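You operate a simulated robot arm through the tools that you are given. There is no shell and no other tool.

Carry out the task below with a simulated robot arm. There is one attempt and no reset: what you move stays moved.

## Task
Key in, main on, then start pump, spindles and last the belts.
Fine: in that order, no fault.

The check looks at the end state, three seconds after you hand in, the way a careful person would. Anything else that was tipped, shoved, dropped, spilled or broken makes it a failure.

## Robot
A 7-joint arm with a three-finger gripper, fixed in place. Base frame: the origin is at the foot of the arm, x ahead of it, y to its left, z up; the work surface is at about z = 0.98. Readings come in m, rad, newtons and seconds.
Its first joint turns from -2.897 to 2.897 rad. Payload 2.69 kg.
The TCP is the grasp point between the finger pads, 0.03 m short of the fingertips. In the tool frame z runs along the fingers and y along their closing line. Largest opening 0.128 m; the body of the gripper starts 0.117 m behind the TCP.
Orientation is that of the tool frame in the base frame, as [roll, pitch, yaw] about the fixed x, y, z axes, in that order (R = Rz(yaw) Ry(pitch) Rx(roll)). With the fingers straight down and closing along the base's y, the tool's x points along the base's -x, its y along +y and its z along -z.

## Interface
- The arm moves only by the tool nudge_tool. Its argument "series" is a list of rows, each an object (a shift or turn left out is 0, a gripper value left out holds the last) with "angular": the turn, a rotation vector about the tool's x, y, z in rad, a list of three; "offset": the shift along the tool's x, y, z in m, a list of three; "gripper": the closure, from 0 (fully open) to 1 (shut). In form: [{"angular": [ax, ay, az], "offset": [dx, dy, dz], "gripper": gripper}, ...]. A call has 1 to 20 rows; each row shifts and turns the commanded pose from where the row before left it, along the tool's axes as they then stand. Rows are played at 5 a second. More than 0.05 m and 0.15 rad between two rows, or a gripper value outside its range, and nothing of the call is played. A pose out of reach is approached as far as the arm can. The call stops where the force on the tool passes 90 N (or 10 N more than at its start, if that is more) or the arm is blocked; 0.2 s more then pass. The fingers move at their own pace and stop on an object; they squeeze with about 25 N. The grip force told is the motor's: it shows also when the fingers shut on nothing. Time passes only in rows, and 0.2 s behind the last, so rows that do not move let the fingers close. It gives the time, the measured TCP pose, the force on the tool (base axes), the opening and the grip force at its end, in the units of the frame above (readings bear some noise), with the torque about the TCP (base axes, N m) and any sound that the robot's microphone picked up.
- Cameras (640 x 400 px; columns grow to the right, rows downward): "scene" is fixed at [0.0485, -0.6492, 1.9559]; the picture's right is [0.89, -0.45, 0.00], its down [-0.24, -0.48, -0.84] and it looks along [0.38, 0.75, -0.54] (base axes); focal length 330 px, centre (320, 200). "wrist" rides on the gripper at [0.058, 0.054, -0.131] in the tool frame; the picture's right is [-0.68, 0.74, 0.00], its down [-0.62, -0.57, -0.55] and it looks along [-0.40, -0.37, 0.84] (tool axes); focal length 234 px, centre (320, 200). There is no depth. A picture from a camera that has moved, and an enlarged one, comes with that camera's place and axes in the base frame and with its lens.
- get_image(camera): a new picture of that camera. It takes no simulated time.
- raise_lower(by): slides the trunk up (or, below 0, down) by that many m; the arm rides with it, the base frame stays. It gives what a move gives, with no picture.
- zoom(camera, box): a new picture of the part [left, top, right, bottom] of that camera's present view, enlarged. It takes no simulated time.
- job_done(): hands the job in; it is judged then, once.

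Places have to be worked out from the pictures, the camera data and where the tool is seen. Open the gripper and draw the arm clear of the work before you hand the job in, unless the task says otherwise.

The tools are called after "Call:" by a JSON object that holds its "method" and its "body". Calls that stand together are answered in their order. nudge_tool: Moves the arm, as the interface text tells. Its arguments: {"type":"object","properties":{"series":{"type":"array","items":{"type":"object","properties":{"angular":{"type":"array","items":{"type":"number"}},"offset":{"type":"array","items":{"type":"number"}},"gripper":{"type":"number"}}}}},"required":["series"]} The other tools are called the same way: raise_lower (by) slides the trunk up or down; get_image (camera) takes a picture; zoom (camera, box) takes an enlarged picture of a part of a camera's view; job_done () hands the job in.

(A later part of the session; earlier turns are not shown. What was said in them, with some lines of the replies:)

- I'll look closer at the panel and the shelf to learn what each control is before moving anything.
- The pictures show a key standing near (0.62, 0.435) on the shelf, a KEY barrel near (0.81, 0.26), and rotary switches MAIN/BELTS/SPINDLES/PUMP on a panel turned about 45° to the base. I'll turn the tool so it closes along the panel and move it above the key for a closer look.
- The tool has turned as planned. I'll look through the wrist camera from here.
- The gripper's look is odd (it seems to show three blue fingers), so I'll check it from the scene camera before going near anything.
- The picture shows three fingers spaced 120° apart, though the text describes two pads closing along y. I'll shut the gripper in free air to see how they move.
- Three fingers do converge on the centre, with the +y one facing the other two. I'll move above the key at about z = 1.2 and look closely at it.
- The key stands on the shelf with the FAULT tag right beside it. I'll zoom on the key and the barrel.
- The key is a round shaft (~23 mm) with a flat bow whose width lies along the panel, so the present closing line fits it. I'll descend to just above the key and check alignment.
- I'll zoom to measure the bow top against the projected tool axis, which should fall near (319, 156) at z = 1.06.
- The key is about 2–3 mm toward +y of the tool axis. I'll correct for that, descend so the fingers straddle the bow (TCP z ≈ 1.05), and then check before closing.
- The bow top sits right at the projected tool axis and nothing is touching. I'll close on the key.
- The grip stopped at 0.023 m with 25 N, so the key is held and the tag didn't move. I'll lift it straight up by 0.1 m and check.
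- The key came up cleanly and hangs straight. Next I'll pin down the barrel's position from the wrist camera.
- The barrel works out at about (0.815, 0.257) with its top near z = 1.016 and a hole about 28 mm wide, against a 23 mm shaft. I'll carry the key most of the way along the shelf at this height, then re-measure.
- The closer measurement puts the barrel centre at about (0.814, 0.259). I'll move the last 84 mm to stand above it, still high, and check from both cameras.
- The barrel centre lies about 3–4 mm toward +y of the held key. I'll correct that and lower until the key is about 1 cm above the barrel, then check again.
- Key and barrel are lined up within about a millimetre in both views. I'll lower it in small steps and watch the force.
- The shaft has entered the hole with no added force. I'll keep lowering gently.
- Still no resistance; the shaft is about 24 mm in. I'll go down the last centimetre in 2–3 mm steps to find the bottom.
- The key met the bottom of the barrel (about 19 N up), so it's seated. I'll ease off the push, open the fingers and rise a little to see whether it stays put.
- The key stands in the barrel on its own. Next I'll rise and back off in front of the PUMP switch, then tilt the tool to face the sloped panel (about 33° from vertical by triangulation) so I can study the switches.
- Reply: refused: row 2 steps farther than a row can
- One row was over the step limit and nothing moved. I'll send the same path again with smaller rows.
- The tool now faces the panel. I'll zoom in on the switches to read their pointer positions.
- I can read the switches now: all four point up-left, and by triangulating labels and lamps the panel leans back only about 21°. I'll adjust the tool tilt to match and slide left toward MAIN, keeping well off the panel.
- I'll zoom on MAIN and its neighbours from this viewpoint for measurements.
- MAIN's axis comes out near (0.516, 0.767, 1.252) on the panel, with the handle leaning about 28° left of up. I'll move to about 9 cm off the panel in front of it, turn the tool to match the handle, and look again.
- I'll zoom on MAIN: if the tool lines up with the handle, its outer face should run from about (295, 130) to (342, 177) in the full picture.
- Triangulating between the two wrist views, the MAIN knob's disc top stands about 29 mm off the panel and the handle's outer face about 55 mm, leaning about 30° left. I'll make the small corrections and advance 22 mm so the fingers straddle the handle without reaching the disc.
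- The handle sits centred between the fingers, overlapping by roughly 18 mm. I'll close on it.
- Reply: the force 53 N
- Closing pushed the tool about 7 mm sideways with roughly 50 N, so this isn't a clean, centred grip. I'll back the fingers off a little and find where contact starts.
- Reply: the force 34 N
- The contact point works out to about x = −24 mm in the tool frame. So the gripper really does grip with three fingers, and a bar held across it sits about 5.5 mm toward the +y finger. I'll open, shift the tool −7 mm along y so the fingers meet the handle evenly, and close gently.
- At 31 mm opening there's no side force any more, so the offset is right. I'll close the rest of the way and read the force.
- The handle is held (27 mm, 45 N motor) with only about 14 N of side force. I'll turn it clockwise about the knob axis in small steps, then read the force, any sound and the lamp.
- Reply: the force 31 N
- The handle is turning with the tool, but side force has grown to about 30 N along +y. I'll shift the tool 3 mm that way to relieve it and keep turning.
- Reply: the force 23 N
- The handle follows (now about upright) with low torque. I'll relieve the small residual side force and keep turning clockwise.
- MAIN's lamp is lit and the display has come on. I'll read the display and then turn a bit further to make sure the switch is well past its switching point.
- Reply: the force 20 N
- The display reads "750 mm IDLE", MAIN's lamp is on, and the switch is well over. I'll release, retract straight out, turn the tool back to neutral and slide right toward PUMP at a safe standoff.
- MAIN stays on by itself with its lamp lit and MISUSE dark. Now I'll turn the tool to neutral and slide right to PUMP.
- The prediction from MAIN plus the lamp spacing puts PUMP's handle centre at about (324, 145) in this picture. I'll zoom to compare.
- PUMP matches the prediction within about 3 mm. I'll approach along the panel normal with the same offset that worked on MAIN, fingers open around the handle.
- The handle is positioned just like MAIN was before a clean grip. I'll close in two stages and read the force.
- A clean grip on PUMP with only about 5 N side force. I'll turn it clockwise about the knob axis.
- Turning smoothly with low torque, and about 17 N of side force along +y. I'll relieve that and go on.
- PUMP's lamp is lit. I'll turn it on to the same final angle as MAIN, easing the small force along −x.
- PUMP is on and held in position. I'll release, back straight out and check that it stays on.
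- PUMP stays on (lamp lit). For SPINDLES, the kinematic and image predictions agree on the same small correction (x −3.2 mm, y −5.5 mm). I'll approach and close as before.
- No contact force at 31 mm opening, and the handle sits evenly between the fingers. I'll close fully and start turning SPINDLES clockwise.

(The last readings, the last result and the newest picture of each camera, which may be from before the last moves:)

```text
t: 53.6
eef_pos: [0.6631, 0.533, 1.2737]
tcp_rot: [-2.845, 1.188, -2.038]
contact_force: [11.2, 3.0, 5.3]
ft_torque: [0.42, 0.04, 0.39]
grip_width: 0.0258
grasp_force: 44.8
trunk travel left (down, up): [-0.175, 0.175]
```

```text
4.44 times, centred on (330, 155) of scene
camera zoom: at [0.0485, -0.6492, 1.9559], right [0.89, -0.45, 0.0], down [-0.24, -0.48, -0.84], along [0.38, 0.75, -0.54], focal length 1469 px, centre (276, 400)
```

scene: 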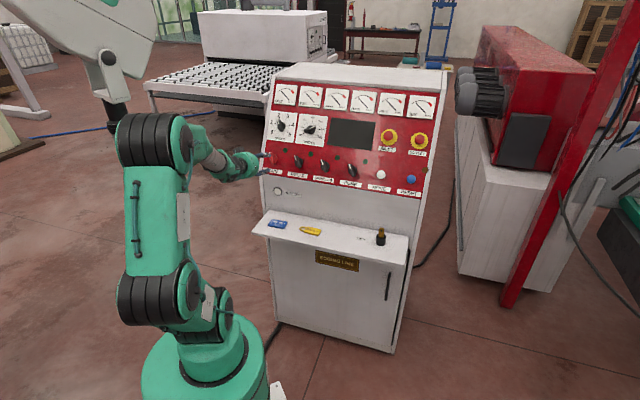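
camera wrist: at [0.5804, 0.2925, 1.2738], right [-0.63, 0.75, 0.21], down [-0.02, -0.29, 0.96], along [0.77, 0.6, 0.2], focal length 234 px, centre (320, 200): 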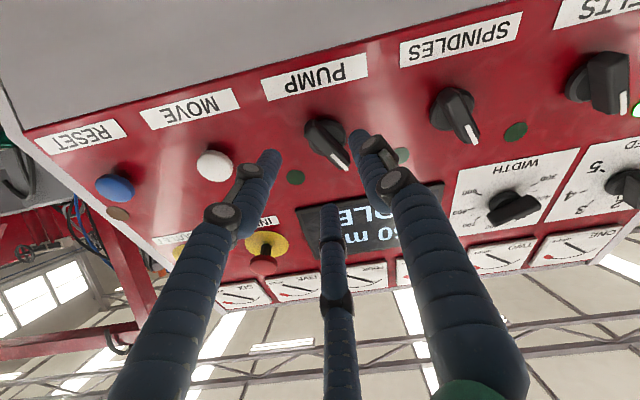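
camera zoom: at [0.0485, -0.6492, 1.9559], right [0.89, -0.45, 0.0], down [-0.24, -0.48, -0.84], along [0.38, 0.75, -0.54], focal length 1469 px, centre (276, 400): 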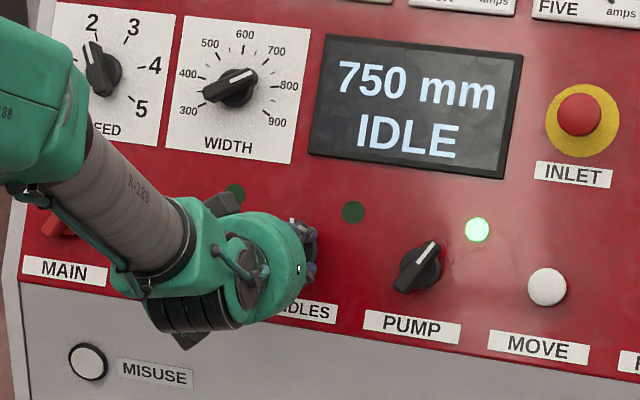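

SPINDLES is turning with low forces and its lamp is still off. I'll continue past the switching point.

Call:
{"method": "nudge_tool", "body": {"series": [{"angular": [0, 0, 0.1], "offset": [0.0005, 0.0, 0]}, {"angular": [0, 0, 0.1], "offset": [0.0005, 0.0, 0]}, {"angular": [0, 0, 0.1], "offset": [0.0005, 0.0, 0]}, {"angular": [0, 0, 0.1], "offset": [0.0005, 0.0, 0]}, {"offset": [0, 0, 0]}]}}

Call:
{"method": "zoom", "body": {"camera": "scene", "box": [260, 110, 400, 200]}}

```text
t: 54.8
eef_pos: [0.6599, 0.535, 1.2729]
tcp_rot: [2.51, 1.113, -3.038]
contact_force: [7.3, 11.8, 12.7]
ft_torque: [-0.08, -0.7, -1.01]
grip_width: 0.0263
grasp_force: 45.3
trunk travel left (down, up): [-0.175, 0.175]
```

```text
4.44 times, centred on (330, 155) of scene
camera zoom: at [0.0485, -0.6492, 1.9559], right [0.89, -0.45, 0.0], down [-0.24, -0.48, -0.84], along [0.38, 0.75, -0.54], focal length 1469 px, centre (276, 400)
```

zoom: 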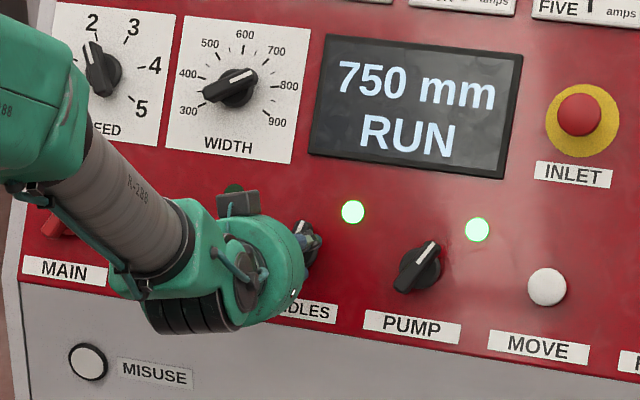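

SPINDLES' lamp is lit and the display shows RUN. I'll turn it to the full on angle, then release, retract and slide to BELTS.

Call:
{"method": "nudge_tool", "body": {"series": [{"offset": [-0.002, 0.001, 0]}, {"angular": [0, 0, 0.1], "offset": [0.0006, 0.0002, 0]}, {"angular": [0, 0, 0.1], "offset": [0.0006, 0.0002, 0]}, {"offset": [0, 0, 0]}]}}

Call:
{"method": "nudge_tool", "body": {"series": [{"gripper": 0.8}, {"gripper": 0.55}, {"gripper": 0.55}, {"offset": [0, 0, -0.02]}, {"offset": [0, 0, -0.03]}, {"offset": [0, 0, -0.03]}, {"angular": [0, 0, -0.1205]}, {"angular": [0, 0, -0.1205]}, {"angular": [0, 0, -0.1205]}, {"angular": [0, 0, -0.1205]}, {"offset": [0, 0.0433, 0]}, {"offset": [0, 0.0433, 0]}, {"offset": [0, 0.0433, 0]}, {"angular": [0, 0, -0.1295]}, {"angular": [0, 0, -0.1295]}, {"angular": [0, 0, -0.1295]}, {"angular": [0, 0, -0.1295]}, {"offset": [0, 0, 0]}]}}

Call:
{"method": "zoom", "body": {"camera": "scene", "box": [250, 110, 390, 200]}}

Call:
{"method": "zoom", "body": {"camera": "wrist", "box": [280, 100, 380, 200]}}

```text
t: 55.8
eef_pos: [0.6596, 0.5354, 1.2723]
tcp_rot: [2.264, 0.972, 2.959]
contact_force: [0.9, 7.4, 5.5]
ft_torque: [-0.48, -0.35, -1.13]
grip_width: 0.0268
grasp_force: 44.8
trunk travel left (down, up): [-0.175, 0.175]
```

```text
t: 59.6
eef_pos: [0.5162, 0.5745, 1.3015]
tcp_rot: [-2.229, 0.945, -1.347]
contact_force: [-0.4, -0.4, 0.3]
ft_torque: [0.0, -0.01, -0.01]
grip_width: 0.0577
grasp_force: 0.1
trunk travel left (down, up): [-0.175, 0.175]
```

```text
4.44 times, centred on (320, 155) of scene
camera zoom: at [0.0485, -0.6492, 1.9559], right [0.89, -0.45, 0.0], down [-0.24, -0.48, -0.84], along [0.38, 0.75, -0.54], focal length 1469 px, centre (320, 400)
```

zoom: 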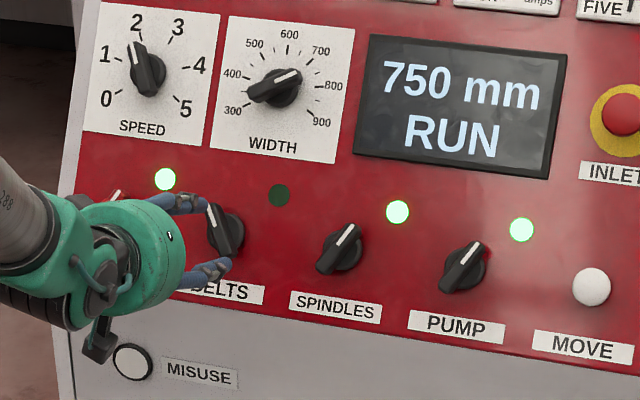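

```text
4.00 times, centred on (330, 150) of wrist
camera zoom: at [0.3969, 0.4804, 1.2765], right [-0.63, 0.75, 0.21], down [-0.02, -0.29, 0.96], along [0.77, 0.6, 0.2], focal length 937 px, centre (280, 400)
```

zoom: 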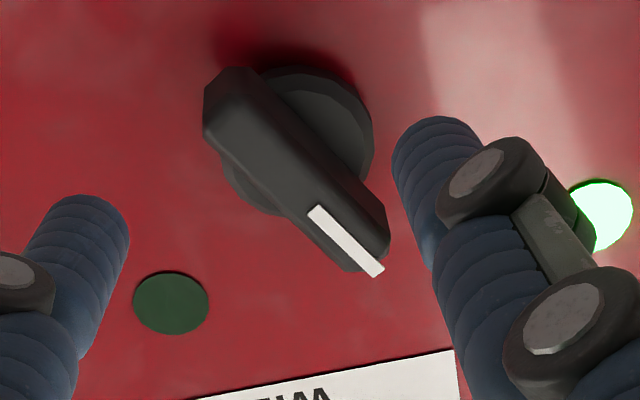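

MAIN, PUMP and SPINDLES are all lit and MISUSE is dark. BELTS looks the same from here as SPINDLES did before its approach, so I'll repeat that approach.

Call:
{"method": "nudge_tool", "body": {"series": [{"offset": [-0.0032, -0.0053, 0.02]}, {"offset": [0, 0, 0.025]}, {"offset": [0, 0, 0.02]}, {"offset": [0, 0, 0.01]}, {"offset": [0, 0, 0.006]}, {"offset": [0, 0, 0]}, {"gripper": 0.7}, {"gripper": 0.76}, {"gripper": 0.76}]}}

Call:
{"method": "zoom", "body": {"camera": "wrist", "box": [270, 120, 370, 220]}}

```text
t: 61.6
eef_pos: [0.572, 0.6254, 1.2787]
tcp_rot: [-2.23, 0.947, -1.345]
contact_force: [-3.4, -1.6, 1.4]
ft_torque: [-0.01, 0.09, 0.05]
grip_width: 0.0314
grasp_force: 0.6
trunk travel left (down, up): [-0.175, 0.175]
```

```text
4.00 times, centred on (320, 170) of wrist
camera zoom: at [0.4535, 0.5333, 1.2529], right [-0.63, 0.75, 0.21], down [-0.02, -0.29, 0.96], along [0.77, 0.6, 0.2], focal length 937 px, centre (320, 320)
```

zoom: 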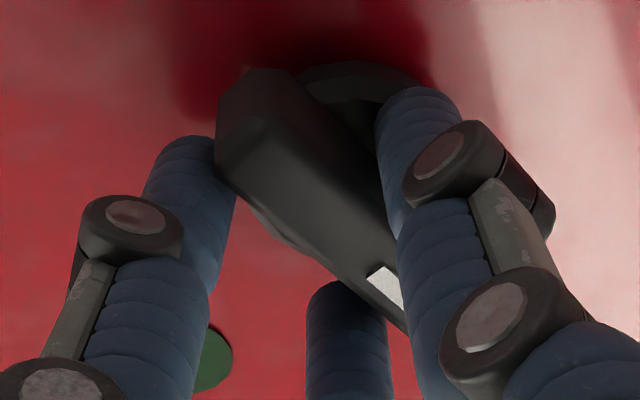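

There's a slight 4 N push back along the tool axis, so the fingertips are just touching the disc. I'll back off 2 mm, then close and turn.

Call:
{"method": "nudge_tool", "body": {"series": [{"offset": [0, 0, -0.002]}, {"offset": [0, 0, 0]}, {"gripper": 0.8}, {"gripper": 1.0}, {"gripper": 1.0}, {"gripper": 1.0}]}}

Call:
{"method": "nudge_tool", "body": {"series": [{"angular": [0, 0, 0.1], "offset": [0.00075, 0.0006, 0]}, {"angular": [0, 0, 0.1], "offset": [0.00075, 0.0006, 0]}, {"angular": [0, 0, 0.1], "offset": [0.00075, 0.0006, 0]}, {"angular": [0, 0, 0.1], "offset": [0.00075, 0.0006, 0]}, {"offset": [0, 0, 0]}]}}

Call:
{"method": "zoom", "body": {"camera": "scene", "box": [250, 110, 390, 200]}}

```text
t: 63.0
eef_pos: [0.5702, 0.6258, 1.2775]
tcp_rot: [-2.231, 0.945, -1.347]
contact_force: [-0.9, 1.4, -1.1]
ft_torque: [0.0, 0.61, 0.79]
grip_width: 0.0273
grasp_force: 44.3
trunk travel left (down, up): [-0.175, 0.175]
```

```text
t: 64.2
eef_pos: [0.5693, 0.6266, 1.2755]
tcp_rot: [-2.846, 1.187, -2.042]
contact_force: [4.8, 4.5, 4.7]
ft_torque: [0.35, 0.08, 0.48]
grip_width: 0.0257
grasp_force: 44.9
trunk travel left (down, up): [-0.175, 0.175]
```

```text
4.44 times, centred on (320, 155) of scene
camera zoom: at [0.0485, -0.6492, 1.9559], right [0.89, -0.45, 0.0], down [-0.24, -0.48, -0.84], along [0.38, 0.75, -0.54], focal length 1469 px, centre (320, 400)
```

zoom: 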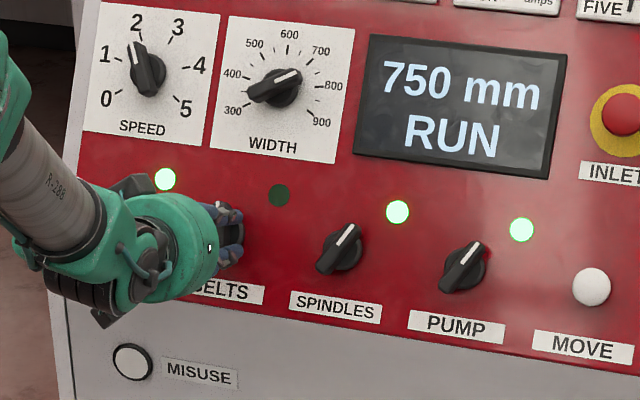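

BELTS is gripped well and turning with small forces; the others stay lit. I'll continue past the switching point.

Call:
{"method": "nudge_tool", "body": {"series": [{"angular": [0, 0, 0.1], "offset": [0.0005, 0.0, 0]}, {"angular": [0, 0, 0.1], "offset": [0.0005, 0.0, 0]}, {"angular": [0, 0, 0.1], "offset": [0.0005, 0.0, 0]}, {"angular": [0, 0, 0.1], "offset": [0.0005, 0.0, 0]}, {"offset": [0, 0, 0]}]}}

Call:
{"method": "zoom", "body": {"camera": "scene", "box": [250, 110, 390, 200]}}

```text
t: 65.4
eef_pos: [0.5679, 0.6272, 1.2745]
tcp_rot: [2.511, 1.112, -3.04]
contact_force: [-3.5, 13.5, 6.3]
ft_torque: [-0.11, -0.56, -0.75]
grip_width: 0.0257
grasp_force: 44.9
trunk travel left (down, up): [-0.175, 0.175]
```

```text
4.44 times, centred on (320, 155) of scene
camera zoom: at [0.0485, -0.6492, 1.9559], right [0.89, -0.45, 0.0], down [-0.24, -0.48, -0.84], along [0.38, 0.75, -0.54], focal length 1469 px, centre (320, 400)
```

zoom: 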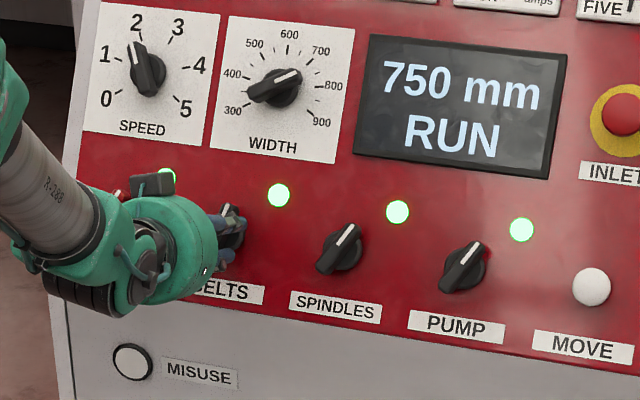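

All four lamps are lit now and the display still says RUN. I'll finish BELTS to its full on angle, release and withdraw well clear of the panel.

Call:
{"method": "nudge_tool", "body": {"series": [{"offset": [-0.001, 0.0015, 0]}, {"angular": [0, 0, 0.1], "offset": [0.0006, 0.0002, 0]}, {"angular": [0, 0, 0.1], "offset": [0.0006, 0.0002, 0]}, {"offset": [0, 0, 0]}]}}

Call:
{"method": "nudge_tool", "body": {"series": [{"gripper": 0.8}, {"gripper": 0.55}, {"gripper": 0.55}, {"offset": [0, 0, -0.02]}, {"offset": [0, 0, -0.03]}, {"offset": [0, 0, -0.04]}, {"offset": [0, 0, -0.045]}, {"offset": [0, 0, -0.045]}, {"offset": [0, 0, -0.045], "gripper": 0.2}, {"offset": [0, 0, -0.045], "gripper": 0.0}, {"offset": [0, 0, 0]}]}}

Call:
{"method": "get_image", "body": {"camera": "scene"}}

Call:
{"method": "get_image", "body": {"camera": "wrist"}}

Call:
{"method": "zoom", "body": {"camera": "scene", "box": [250, 70, 450, 200]}}

Call:
{"method": "zoom", "body": {"camera": "scene", "box": [250, 180, 420, 270]}}

```text
t: 66.4
eef_pos: [0.5676, 0.6262, 1.2738]
tcp_rot: [2.262, 0.972, 2.956]
contact_force: [0.1, 6.5, 3.0]
ft_torque: [-0.39, -0.51, -1.18]
grip_width: 0.027
grasp_force: 44.7
trunk travel left (down, up): [-0.175, 0.175]
```

```text
t: 68.8
eef_pos: [0.3883, 0.4468, 1.371]
tcp_rot: [2.26, 0.974, 2.954]
contact_force: [-0.4, -0.5, 0.9]
ft_torque: [-0.04, 0.03, -0.01]
grip_width: 0.1279
grasp_force: 0.1
trunk travel left (down, up): [-0.175, 0.175]
```

```text
taken
```

scene: 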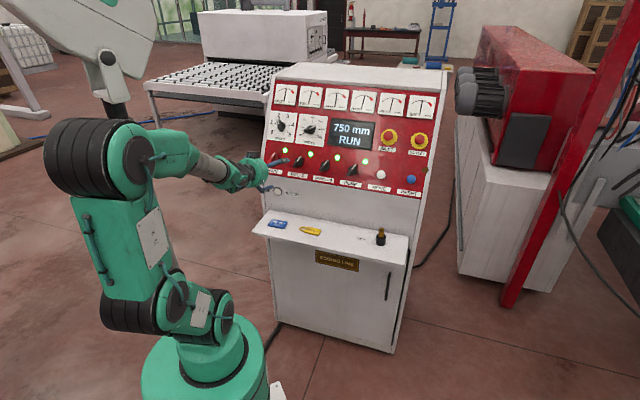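

```text
taken
camera wrist: at [0.2421, 0.4065, 1.3935], right [0.0, 0.48, 0.88], down [0.27, -0.85, 0.46], along [0.96, 0.24, -0.13], focal length 234 px, centre (320, 200)
```

wrist: 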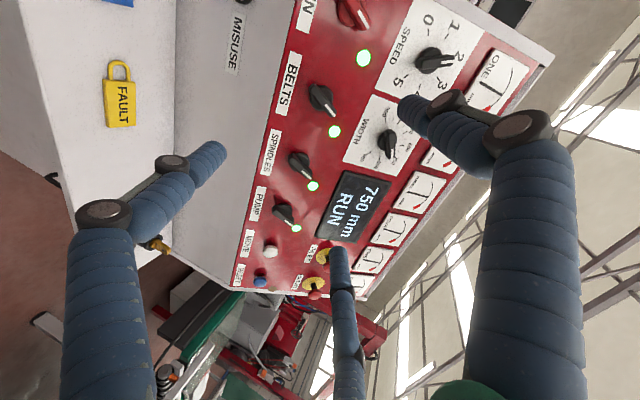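

```text
3.08 times, centred on (350, 135) of scene
camera zoom: at [0.0485, -0.6492, 1.9559], right [0.89, -0.45, 0.0], down [-0.24, -0.48, -0.84], along [0.38, 0.75, -0.54], focal length 1017 px, centre (228, 400)
```

zoom: 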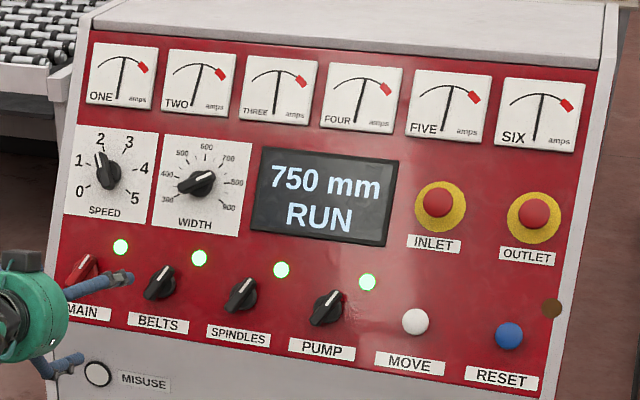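

```text
3.76 times, centred on (335, 225) of scene
camera zoom: at [0.0485, -0.6492, 1.9559], right [0.89, -0.45, 0.0], down [-0.24, -0.48, -0.84], along [0.38, 0.75, -0.54], focal length 1244 px, centre (264, 106)
```

zoom: 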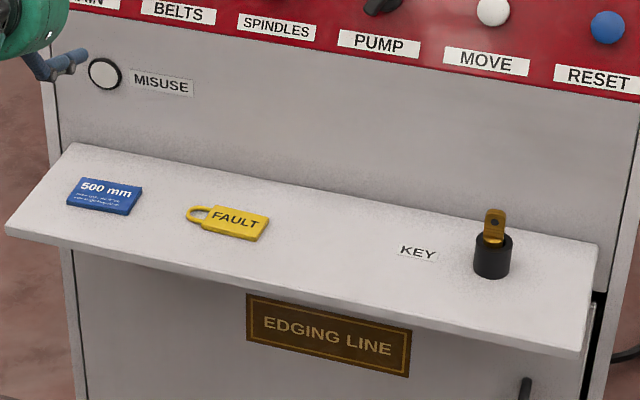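

Everything is lit, the display shows RUN, all six ammeters sit mid-scale, and MISUSE is dark. I'll draw the arm back further, let a few seconds pass, and recheck for any fault while zooming on the tags and gauges.

Call:
{"method": "nudge_tool", "body": {"series": [{"offset": [0, 0, -0.04]}, {"offset": [0, 0, -0.04]}, {"offset": [0, 0, -0.03]}, {"offset": [0, 0, 0]}, {"offset": [0, 0, 0]}, {"offset": [0, 0, 0]}, {"offset": [0, 0, 0]}, {"offset": [0, 0, 0]}, {"offset": [0, 0, 0]}, {"offset": [0, 0, 0]}, {"offset": [0, 0, 0]}, {"offset": [0, 0, 0]}, {"offset": [0, 0, 0]}, {"offset": [0, 0, 0]}, {"offset": [0, 0, 0]}]}}

Call:
{"method": "zoom", "body": {"camera": "scene", "box": [250, 70, 450, 200]}}

Call:
{"method": "zoom", "body": {"camera": "scene", "box": [265, 210, 330, 245]}}

Call:
{"method": "zoom", "body": {"camera": "scene", "box": [355, 215, 405, 250]}}

Call:
{"method": "get_image", "body": {"camera": "scene"}}

```text
t: 72.0
eef_pos: [0.3177, 0.3747, 1.4081]
tcp_rot: [2.263, 0.973, 2.955]
contact_force: [-0.2, -0.3, -0.2]
ft_torque: [0.02, -0.01, 0.04]
grip_width: 0.1281
grasp_force: 0.0
trunk travel left (down, up): [-0.175, 0.175]
```

```text
3.08 times, centred on (350, 135) of scene
camera zoom: at [0.0485, -0.6492, 1.9559], right [0.89, -0.45, 0.0], down [-0.24, -0.48, -0.84], along [0.38, 0.75, -0.54], focal length 1017 px, centre (228, 400)
```

zoom: 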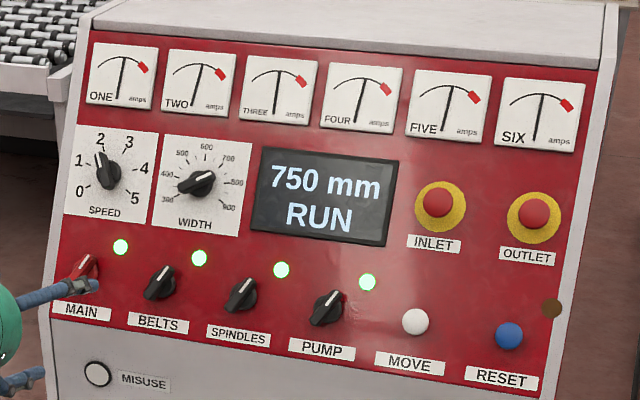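

```text
9.85 times, centred on (298, 228) of scene
camera zoom: at [0.0485, -0.6492, 1.9559], right [0.89, -0.45, 0.0], down [-0.24, -0.48, -0.84], along [0.38, 0.75, -0.54], focal length 3254 px, centre (542, -71)
```

zoom: 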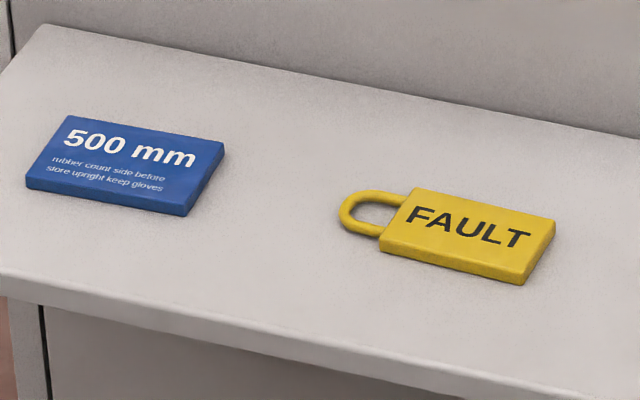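

```text
11.43 times, centred on (380, 232) of scene
camera zoom: at [0.0485, -0.6492, 1.9559], right [0.89, -0.45, 0.0], down [-0.24, -0.48, -0.84], along [0.38, 0.75, -0.54], focal length 3777 px, centre (-366, -171)
```

zoom: 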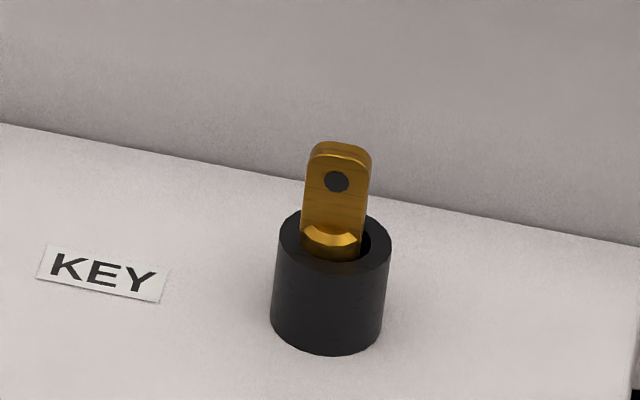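

```text
taken
```

scene: 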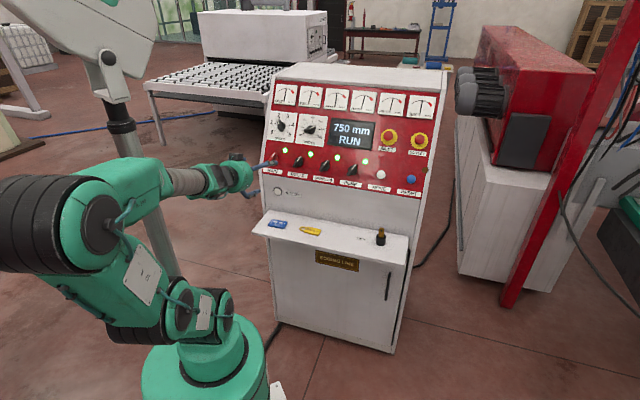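

Seven seconds after BELTS came on, the state is steady. The key is seated and MAIN, PUMP, SPINDLES and BELTS are on with lamps lit. The display shows RUN, the ammeters are out of the red, MISUSE is dark, and the tags haven't moved. The gripper is open and the arm is clear, so I'm handing in.

Call:
{"method": "job_done", "body": {}}

```text
The job is handed in.
```

The edging line is running, started in the order you gave: key in, MAIN, PUMP, SPINDLES, then BELTS.

When I handed in:
- **Switches:** all four were on with their lamps lit.
- **Display:** it read "750 mm RUN".
- **Faults:** the six ammeters sat mid-scale, out of the red, and the MISUSE lamp never lit.
- **Everything else:** I saw no change in the FAULT tag, the 500 mm tag, the dials or the emergency stops. The gripper is open and the arm is clear of the panel.

My first grip on the MAIN handle was off-centre and pushed against it with about 50 N. I let go and gripped it again before turning it, and I saw no damage.
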